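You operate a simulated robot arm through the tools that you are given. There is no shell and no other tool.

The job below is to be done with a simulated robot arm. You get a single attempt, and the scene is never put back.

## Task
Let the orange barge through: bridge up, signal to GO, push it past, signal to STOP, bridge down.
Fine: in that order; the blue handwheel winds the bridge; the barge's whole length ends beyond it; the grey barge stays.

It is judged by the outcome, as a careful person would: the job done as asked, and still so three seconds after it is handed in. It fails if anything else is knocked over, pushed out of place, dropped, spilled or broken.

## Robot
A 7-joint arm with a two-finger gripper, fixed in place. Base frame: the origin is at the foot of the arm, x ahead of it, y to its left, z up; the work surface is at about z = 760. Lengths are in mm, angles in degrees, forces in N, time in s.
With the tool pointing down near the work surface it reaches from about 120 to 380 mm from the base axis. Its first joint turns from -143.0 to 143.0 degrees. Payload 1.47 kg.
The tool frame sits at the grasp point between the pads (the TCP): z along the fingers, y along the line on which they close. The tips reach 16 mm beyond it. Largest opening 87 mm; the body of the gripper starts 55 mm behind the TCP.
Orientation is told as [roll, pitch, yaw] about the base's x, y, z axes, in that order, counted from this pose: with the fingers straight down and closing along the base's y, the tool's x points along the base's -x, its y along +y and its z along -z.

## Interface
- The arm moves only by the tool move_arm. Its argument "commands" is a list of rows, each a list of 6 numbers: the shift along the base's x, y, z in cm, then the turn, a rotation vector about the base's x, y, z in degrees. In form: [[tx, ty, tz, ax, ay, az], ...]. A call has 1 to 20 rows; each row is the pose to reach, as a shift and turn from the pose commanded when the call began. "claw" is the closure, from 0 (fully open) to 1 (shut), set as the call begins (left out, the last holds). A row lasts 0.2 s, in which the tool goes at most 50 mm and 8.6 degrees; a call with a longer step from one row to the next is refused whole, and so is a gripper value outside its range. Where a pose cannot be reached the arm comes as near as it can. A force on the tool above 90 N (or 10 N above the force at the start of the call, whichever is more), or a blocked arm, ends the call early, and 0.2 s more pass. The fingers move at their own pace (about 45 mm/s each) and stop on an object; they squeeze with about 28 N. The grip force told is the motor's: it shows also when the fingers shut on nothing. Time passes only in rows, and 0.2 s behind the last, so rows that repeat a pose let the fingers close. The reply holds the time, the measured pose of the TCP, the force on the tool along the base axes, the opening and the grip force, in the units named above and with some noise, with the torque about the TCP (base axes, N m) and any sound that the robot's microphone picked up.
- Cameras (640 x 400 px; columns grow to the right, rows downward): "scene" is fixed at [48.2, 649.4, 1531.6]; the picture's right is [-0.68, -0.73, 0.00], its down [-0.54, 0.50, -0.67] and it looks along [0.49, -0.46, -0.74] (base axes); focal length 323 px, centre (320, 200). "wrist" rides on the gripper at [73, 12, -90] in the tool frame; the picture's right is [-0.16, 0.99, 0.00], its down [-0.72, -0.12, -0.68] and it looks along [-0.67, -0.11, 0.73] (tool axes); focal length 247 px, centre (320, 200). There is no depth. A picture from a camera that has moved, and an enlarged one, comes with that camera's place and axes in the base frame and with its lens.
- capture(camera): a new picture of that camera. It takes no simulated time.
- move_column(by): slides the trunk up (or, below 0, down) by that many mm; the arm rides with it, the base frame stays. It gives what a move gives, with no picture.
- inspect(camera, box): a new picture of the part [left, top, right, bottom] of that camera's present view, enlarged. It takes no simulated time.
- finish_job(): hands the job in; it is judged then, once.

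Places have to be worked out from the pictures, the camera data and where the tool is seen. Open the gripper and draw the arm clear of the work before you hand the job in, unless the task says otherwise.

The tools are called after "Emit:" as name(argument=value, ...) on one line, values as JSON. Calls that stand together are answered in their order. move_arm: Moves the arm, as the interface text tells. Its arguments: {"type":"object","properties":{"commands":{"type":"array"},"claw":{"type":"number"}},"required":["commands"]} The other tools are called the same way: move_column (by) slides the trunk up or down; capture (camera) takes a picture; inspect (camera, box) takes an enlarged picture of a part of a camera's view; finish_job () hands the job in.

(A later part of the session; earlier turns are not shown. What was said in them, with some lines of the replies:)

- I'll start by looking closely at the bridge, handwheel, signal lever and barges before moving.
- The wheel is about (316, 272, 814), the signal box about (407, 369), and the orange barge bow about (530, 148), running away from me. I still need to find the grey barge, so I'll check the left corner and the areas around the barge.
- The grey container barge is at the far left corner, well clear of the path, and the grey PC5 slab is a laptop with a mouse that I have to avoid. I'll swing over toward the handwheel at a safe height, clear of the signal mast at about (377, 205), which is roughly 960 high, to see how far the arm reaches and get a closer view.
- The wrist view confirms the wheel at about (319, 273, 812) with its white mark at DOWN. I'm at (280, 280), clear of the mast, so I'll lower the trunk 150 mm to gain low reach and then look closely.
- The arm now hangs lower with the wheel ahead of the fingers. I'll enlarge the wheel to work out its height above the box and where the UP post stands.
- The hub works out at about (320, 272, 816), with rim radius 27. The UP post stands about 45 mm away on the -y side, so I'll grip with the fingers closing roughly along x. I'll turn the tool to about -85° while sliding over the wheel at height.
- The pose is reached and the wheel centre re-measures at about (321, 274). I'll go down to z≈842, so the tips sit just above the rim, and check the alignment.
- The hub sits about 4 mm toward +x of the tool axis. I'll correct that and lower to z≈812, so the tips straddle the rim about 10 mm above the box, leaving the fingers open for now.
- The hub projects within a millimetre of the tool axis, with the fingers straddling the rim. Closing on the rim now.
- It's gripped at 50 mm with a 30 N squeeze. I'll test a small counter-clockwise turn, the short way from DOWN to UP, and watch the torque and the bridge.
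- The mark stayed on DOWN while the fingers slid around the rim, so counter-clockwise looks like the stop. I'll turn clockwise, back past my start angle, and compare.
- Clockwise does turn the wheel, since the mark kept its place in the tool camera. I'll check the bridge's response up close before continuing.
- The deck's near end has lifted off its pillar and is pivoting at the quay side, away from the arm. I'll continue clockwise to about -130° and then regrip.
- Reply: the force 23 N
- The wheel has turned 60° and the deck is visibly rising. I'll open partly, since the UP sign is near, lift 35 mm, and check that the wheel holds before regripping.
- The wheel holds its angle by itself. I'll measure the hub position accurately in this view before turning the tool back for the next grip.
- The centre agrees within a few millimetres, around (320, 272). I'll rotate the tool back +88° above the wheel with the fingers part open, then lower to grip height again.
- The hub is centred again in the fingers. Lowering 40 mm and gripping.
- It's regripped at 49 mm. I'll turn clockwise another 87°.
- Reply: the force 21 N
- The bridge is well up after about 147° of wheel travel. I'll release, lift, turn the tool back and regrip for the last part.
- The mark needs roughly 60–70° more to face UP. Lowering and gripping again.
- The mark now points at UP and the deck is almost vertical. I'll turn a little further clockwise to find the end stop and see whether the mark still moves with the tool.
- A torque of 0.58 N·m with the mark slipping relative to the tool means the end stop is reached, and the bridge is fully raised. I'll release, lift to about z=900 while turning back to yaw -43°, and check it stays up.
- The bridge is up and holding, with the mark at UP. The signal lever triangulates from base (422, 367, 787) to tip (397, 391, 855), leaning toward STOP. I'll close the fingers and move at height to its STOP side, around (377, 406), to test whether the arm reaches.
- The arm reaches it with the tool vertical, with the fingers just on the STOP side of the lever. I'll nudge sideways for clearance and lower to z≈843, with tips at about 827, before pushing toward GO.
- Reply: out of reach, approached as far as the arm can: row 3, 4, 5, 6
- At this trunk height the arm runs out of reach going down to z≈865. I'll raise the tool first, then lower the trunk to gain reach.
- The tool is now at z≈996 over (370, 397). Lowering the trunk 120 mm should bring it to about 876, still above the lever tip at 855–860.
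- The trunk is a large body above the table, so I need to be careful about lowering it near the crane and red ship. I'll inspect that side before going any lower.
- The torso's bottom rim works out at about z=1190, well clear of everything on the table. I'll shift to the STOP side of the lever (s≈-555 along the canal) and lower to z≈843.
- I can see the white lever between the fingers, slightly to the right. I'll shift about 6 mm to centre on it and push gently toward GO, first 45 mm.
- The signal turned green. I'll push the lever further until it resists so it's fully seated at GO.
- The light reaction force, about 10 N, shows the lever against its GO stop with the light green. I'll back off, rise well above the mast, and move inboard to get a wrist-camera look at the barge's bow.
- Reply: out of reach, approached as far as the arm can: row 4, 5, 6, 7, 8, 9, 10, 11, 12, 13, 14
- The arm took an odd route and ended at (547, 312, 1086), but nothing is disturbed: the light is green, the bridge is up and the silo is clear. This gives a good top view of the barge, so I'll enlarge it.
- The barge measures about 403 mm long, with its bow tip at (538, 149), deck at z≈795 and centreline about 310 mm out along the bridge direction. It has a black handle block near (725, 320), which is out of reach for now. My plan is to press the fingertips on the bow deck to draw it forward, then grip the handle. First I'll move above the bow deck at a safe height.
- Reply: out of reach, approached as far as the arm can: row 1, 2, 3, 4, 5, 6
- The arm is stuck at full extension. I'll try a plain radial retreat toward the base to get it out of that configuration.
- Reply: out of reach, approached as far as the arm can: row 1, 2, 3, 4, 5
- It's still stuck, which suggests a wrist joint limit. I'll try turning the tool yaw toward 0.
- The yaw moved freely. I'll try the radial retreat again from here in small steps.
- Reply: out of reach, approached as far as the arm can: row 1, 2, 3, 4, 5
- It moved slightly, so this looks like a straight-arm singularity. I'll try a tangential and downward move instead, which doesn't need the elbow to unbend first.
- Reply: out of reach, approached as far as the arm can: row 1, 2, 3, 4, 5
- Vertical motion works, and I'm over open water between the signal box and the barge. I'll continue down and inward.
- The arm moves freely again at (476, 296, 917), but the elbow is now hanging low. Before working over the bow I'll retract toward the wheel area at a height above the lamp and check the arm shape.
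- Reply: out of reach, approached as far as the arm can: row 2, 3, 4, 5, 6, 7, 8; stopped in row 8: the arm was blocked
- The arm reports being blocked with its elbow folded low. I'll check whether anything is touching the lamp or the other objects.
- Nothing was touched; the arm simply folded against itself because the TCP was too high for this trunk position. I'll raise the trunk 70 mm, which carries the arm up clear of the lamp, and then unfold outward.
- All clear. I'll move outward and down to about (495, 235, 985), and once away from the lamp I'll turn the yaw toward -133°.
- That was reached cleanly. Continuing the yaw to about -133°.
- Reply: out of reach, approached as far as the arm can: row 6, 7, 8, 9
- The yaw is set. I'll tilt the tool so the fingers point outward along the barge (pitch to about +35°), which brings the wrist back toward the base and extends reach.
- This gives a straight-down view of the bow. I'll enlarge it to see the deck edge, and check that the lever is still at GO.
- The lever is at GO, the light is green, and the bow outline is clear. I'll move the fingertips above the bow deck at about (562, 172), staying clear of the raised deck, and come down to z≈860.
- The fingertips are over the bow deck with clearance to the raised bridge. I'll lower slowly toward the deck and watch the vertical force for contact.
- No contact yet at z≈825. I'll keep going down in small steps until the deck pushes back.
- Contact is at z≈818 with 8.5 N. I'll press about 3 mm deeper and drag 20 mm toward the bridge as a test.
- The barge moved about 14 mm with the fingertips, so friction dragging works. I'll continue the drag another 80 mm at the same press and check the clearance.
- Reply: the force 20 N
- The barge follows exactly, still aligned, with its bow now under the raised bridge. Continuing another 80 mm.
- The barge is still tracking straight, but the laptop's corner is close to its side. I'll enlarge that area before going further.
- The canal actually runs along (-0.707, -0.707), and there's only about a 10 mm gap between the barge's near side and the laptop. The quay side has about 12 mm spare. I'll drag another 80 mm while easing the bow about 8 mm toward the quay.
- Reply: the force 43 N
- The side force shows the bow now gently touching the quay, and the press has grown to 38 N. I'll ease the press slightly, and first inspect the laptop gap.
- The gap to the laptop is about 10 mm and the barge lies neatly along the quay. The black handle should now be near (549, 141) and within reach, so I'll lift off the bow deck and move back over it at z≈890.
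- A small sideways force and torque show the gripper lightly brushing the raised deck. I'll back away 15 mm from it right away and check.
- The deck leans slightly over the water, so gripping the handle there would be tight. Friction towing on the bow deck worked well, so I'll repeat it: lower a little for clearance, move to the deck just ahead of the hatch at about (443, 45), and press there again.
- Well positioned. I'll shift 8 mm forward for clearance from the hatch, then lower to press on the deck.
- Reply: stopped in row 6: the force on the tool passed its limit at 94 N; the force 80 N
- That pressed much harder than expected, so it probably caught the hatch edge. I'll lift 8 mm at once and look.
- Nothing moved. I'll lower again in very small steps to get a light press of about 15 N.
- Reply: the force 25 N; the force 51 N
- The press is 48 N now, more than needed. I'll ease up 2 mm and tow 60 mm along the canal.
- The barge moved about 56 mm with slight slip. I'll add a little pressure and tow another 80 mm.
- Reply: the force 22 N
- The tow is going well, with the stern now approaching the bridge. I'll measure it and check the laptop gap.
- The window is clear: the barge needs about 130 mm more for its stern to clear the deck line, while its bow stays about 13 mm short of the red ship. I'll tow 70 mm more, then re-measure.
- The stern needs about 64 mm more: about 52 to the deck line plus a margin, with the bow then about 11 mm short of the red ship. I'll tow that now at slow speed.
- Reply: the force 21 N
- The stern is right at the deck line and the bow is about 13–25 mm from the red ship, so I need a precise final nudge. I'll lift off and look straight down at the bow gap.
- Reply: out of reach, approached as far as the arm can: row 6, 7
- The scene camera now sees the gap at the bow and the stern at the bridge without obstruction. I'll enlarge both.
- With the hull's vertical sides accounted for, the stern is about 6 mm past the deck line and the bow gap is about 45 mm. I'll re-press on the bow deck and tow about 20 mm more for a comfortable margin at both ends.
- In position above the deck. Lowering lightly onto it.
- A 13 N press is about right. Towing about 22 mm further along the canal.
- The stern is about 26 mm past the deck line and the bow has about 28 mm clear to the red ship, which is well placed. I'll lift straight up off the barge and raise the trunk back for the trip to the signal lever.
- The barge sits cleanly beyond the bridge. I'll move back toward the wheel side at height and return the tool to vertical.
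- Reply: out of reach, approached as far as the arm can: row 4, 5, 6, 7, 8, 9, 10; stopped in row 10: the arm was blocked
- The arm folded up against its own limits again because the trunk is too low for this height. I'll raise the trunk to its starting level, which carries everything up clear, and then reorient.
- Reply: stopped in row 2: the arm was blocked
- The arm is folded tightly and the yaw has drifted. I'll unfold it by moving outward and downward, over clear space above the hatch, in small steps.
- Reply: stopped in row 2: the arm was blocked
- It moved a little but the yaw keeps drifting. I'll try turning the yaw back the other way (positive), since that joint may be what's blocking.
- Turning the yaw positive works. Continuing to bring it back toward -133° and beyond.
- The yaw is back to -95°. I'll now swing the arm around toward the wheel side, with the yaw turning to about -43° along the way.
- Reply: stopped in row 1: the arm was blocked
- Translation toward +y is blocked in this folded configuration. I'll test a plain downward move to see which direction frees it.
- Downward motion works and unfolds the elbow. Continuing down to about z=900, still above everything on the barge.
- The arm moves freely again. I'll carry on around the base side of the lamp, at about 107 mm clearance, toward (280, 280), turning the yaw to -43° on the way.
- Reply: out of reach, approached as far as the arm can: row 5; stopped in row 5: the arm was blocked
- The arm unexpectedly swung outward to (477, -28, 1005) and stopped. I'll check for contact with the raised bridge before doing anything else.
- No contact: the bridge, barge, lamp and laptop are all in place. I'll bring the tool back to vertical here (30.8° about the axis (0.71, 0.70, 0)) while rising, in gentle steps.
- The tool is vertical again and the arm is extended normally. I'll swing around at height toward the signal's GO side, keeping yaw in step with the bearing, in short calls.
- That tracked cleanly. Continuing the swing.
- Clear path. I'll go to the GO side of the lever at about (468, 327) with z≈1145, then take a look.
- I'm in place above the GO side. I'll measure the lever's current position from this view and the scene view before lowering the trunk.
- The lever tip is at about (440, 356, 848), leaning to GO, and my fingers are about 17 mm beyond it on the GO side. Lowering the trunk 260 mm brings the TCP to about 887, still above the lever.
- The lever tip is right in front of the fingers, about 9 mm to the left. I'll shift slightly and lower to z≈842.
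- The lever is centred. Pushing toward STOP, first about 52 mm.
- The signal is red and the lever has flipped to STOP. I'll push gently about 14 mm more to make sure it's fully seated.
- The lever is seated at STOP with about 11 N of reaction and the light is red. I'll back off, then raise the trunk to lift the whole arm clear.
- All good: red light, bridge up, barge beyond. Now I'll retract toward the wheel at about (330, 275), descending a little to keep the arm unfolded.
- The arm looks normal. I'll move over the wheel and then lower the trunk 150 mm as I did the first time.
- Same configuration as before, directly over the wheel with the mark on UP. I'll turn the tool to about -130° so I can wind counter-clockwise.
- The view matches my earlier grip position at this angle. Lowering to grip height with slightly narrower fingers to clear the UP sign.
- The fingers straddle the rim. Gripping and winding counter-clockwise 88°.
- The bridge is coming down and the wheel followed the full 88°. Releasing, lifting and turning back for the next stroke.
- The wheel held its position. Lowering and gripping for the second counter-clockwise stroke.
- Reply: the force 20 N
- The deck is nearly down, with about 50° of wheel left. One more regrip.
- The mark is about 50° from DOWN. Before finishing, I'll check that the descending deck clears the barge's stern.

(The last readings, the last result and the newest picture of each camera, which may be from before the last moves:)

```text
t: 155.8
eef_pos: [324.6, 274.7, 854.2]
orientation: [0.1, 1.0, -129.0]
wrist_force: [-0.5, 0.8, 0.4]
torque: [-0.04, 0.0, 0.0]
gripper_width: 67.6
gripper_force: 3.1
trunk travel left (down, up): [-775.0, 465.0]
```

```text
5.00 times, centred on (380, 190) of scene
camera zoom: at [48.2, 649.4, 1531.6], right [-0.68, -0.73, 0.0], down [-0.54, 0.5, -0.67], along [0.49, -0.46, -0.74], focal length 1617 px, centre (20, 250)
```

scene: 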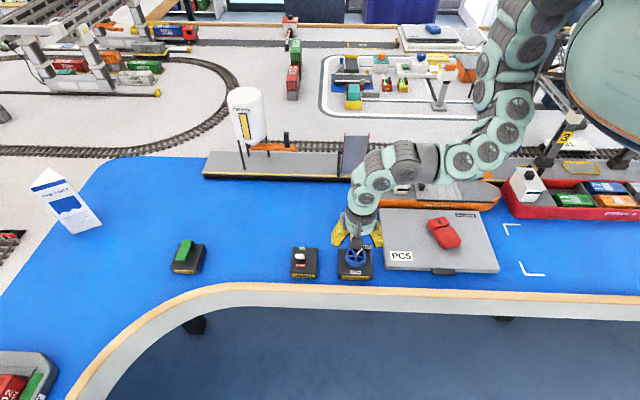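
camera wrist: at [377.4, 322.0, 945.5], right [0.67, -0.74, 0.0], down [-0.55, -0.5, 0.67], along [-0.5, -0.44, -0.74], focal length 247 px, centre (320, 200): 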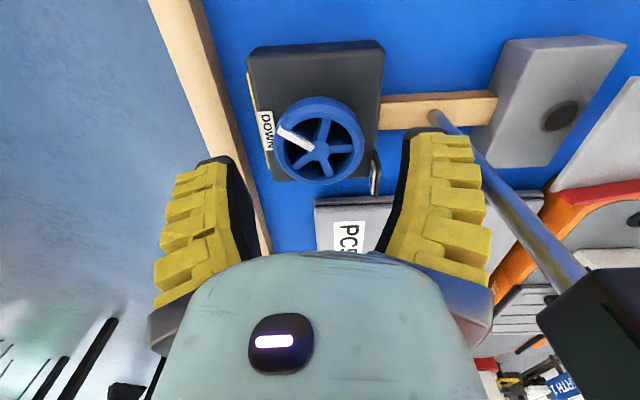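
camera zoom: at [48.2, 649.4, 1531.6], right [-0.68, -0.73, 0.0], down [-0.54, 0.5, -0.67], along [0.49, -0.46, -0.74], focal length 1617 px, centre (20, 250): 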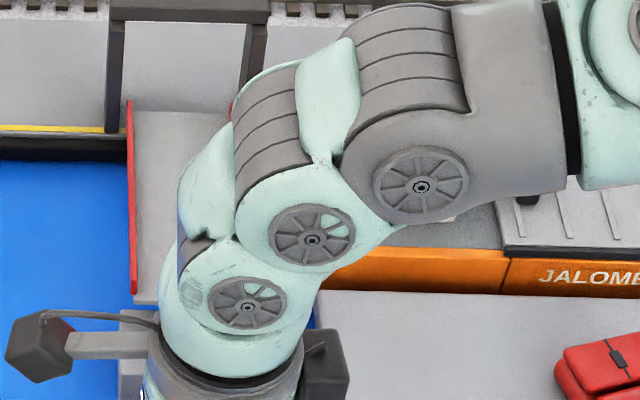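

The deck's right rail is at s≈-378 and the stern edge at ≈-355, so there's about 23 mm of clearance. Lowering and gripping for the final counter-clockwise stroke.

Emit:
move_arm(commands=[[0, 0, -1.5, 0, 0, 0], [0, 0, -3, 0, 0, 0], [0, 0, -4.1, 0, 0, 0], [0, 0, -4.1, 0, 0, 0]], claw=0.29)

Emit:
move_arm(commands=[[0, 0, 0, 0, 0, 0], [0, 0, 0, 0, 0, 0], [0, 0, 0, 0, 0, 0], [0, 0, 0, 0, 0, 6], [0, 0, 0, 0, 0, 12], [0, 0, 0, 0, 0, 18], [0, 0, 0, 0, 0, 24], [0, 0, 0, 0, 0, 30], [0, 0, 0, 0, 0, 36], [0, 0, 0, 0, 0, 42], [0, 0, 0, 0, 0, 42]], claw=1)

Emit:
capture(camera="wrist")

Emit:
inspect(camera="scene", box=[300, 120, 440, 290])

```text
t: 156.8
eef_pos: [324.6, 274.5, 813.1]
orientation: [0.1, 1.0, -128.7]
wrist_force: [0.6, -0.2, 0.3]
torque: [0.03, 0.01, 0.0]
gripper_width: 65.9
gripper_force: 3.2
trunk travel left (down, up): [-775.0, 465.0]
```

```text
t: 159.2
eef_pos: [322.3, 273.8, 813.2]
orientation: [-0.3, 0.9, -86.7]
wrist_force: [-8.8, -5.4, 10.0]
torque: [-0.18, 0.01, -0.42]
gripper_width: 49.2
gripper_force: 30.1
trunk travel left (down, up): [-775.0, 465.0]
```

```text
taken
camera wrist: at [328.7, 345.3, 904.0], right [0.99, -0.1, -0.01], down [-0.07, -0.74, 0.67], along [-0.07, -0.67, -0.74], focal length 247 px, centre (320, 200)
```

wrist: 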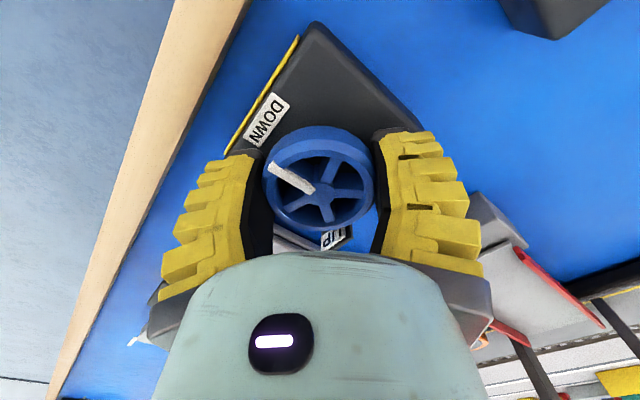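

```text
2.35 times, centred on (370, 205) of scene
camera zoom: at [48.2, 649.4, 1531.6], right [-0.68, -0.73, 0.0], down [-0.54, 0.5, -0.67], along [0.49, -0.46, -0.74], focal length 761 px, centre (202, 188)
```

zoom: 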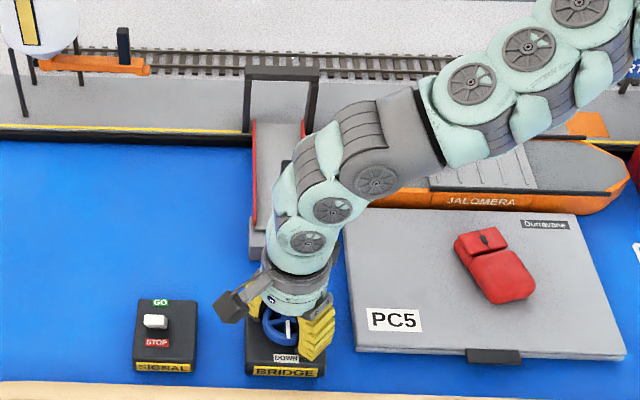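

The mark is back at DOWN and the 0.42 N·m torque shows the stop. I'll turn a few degrees more to confirm it's fully down.

Emit:
move_arm(commands=[[0, 0, 0, 0, 0, 5], [0, 0, 0, 0, 0, 10], [0, 0, 0, 0, 0, 10]], claw=1)

Emit:
capture(camera="wrist")

```text
t: 160.0
eef_pos: [320.8, 272.8, 811.7]
orientation: [-0.1, 1.0, -76.8]
wrist_force: [-6.6, -3.4, -1.9]
torque: [0.05, 0.06, -0.14]
gripper_width: 50.0
gripper_force: 30.4
trunk travel left (down, up): [-775.0, 465.0]
```

```text
taken
camera wrist: at [316.0, 345.2, 903.1], right [1.0, 0.07, 0.0], down [0.06, -0.74, 0.67], along [0.05, -0.67, -0.74], focal length 247 px, centre (320, 200)
```

wrist: 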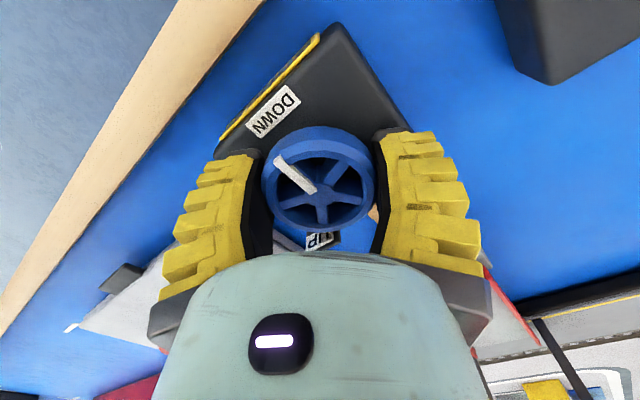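

The grip slipped against the stop, so the bridge is fully down. Releasing and lifting straight up.

Emit:
move_arm(commands=[[0, 0, 0, 0, 0, 0], [0, 0, 0, 0, 0, 0], [0, 0, 0, 0, 0, 0], [0, 0, 1.5, 0, 0, 0], [0, 0, 3.5, 0, 0, 0], [0, 0, 6, 0, 0, 0], [0, 0, 8.5, 0, 0, 0], [0, 0, 8.5, 0, 0, 0]], claw=0.1)

Emit:
move_column(by=150)

Emit:
capture(camera="scene")

Emit:
capture(camera="wrist")

```text
t: 161.8
eef_pos: [322.4, 274.4, 897.6]
orientation: [-0.1, 1.1, -76.7]
wrist_force: [-0.1, 0.0, -0.4]
torque: [0.02, -0.04, 0.01]
gripper_width: 80.2
gripper_force: 1.4
trunk travel left (down, up): [-775.0, 465.0]
```

```text
t: 163.5
eef_pos: [322.2, 274.7, 1046.3]
orientation: [0.0, 0.9, -76.9]
wrist_force: [-0.2, 0.4, 0.6]
torque: [0.02, 0.01, -0.01]
gripper_width: 80.5
gripper_force: 1.2
trunk travel left (down, up): [-925.0, 315.0]
```

```text
taken
```

scene: 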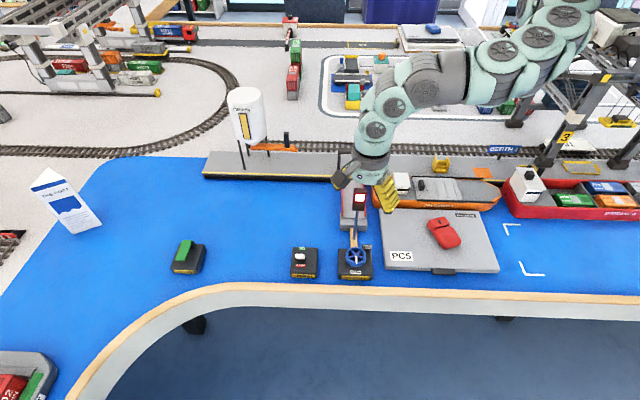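

```text
taken
camera wrist: at [316.8, 347.2, 1138.2], right [1.0, 0.07, 0.0], down [0.05, -0.74, 0.67], along [0.04, -0.67, -0.74], focal length 247 px, centre (320, 200)
```

wrist: 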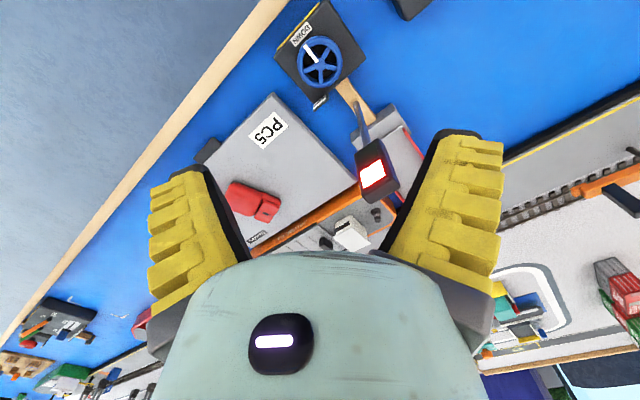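

The arm is above everything with the gripper open. I'll raise the trunk another 150 mm to clear the view and then check the final state of every item.

Emit:
move_column(by=180)

Emit:
move_arm(commands=[[-1, 0.5, 0, 0, 0, 0], [-2, 1, 0, 0, 0, 0], [-2, 1, 0, 0, 0, 0]], claw=0)

Emit:
capture(camera="scene")

Emit:
inspect(camera="scene", box=[270, 150, 430, 290])

Emit:
inspect(camera="scene", box=[360, 150, 580, 290])

```text
t: 165.5
eef_pos: [322.3, 274.3, 1227.5]
orientation: [-0.1, 1.0, -76.9]
wrist_force: [-0.7, 0.3, -0.5]
torque: [-0.01, 0.01, -0.01]
gripper_width: 80.1
gripper_force: 1.3
trunk travel left (down, up): [-1105.0, 135.0]
```

```text
t: 166.3
eef_pos: [302.5, 283.6, 1226.6]
orientation: [-0.1, 1.0, -76.9]
wrist_force: [0.3, -1.3, 0.6]
torque: [0.0, -0.02, 0.0]
gripper_width: 87.1
gripper_force: 0.0
trunk travel left (down, up): [-1105.0, 135.0]
```

```text
taken
```

scene: 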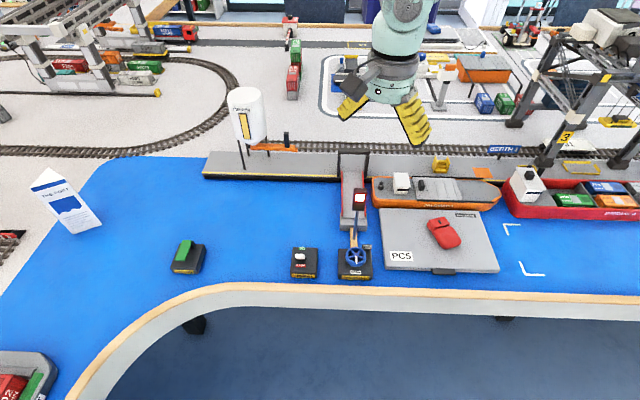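

```text
2.86 times, centred on (350, 220) of scene
camera zoom: at [48.2, 649.4, 1531.6], right [-0.68, -0.73, 0.0], down [-0.54, 0.5, -0.67], along [0.49, -0.46, -0.74], focal length 924 px, centre (234, 143)
```

zoom: 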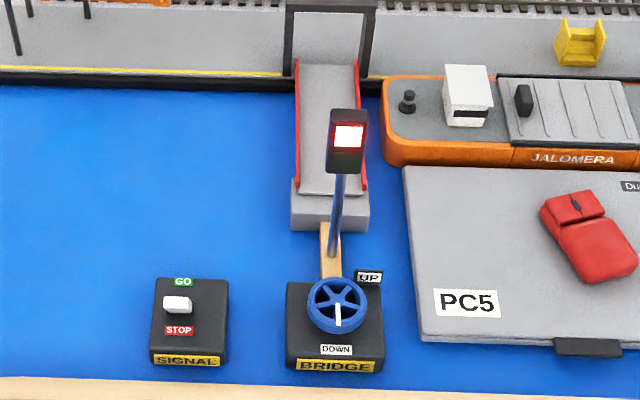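

```text
2.86 times, centred on (470, 220) of scene
camera zoom: at [48.2, 649.4, 1531.6], right [-0.68, -0.73, 0.0], down [-0.54, 0.5, -0.67], along [0.49, -0.46, -0.74], focal length 924 px, centre (-109, 143)
```

zoom: 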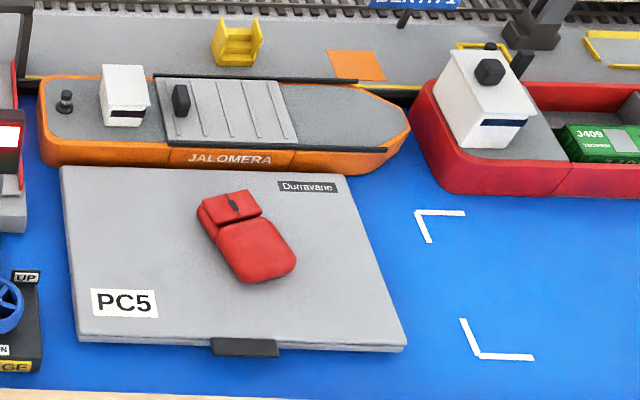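

Final state: the bridge is down with the mark at DOWN, and the signal is red at STOP. The orange barge lies wholly beyond the bridge, clear of the red ship. The laptop, mouse and grey barge are untouched, and the arm is well clear with the gripper open. Handing in.

Emit:
finish_job()

```text
The job is handed in.
```

The orange barge is through, and I've handed the job in; no verdict has come back yet. I did the steps in the order you gave:

1. **Bridge up:** I wound the blue handwheel clockwise to its stop at UP.
2. **Signal to GO:** I pushed the lever over and the light turned green.
3. **Barge past:** I drew it through by pressing the closed fingertips on its bow deck. Its whole length now lies beyond the bridge, by about 25 mm at the stern. The bow is about 28 mm short of the red ship.
4. **Signal to STOP:** I pushed the lever back and the light turned red.
5. **Bridge down:** I wound the handwheel counter-clockwise to its stop at DOWN.

The gripper brushed the raised bridge deck once, lightly. I backed off at once, the deck stayed up, and the bridge later wound down normally. The arm also locked up or swung off course a few times while moving between steps, but the pictures showed nothing else touched or moved.

The grey barge was not touched and is where it started. The laptop and mouse are in their original places. The arm is raised clear with the gripper open.
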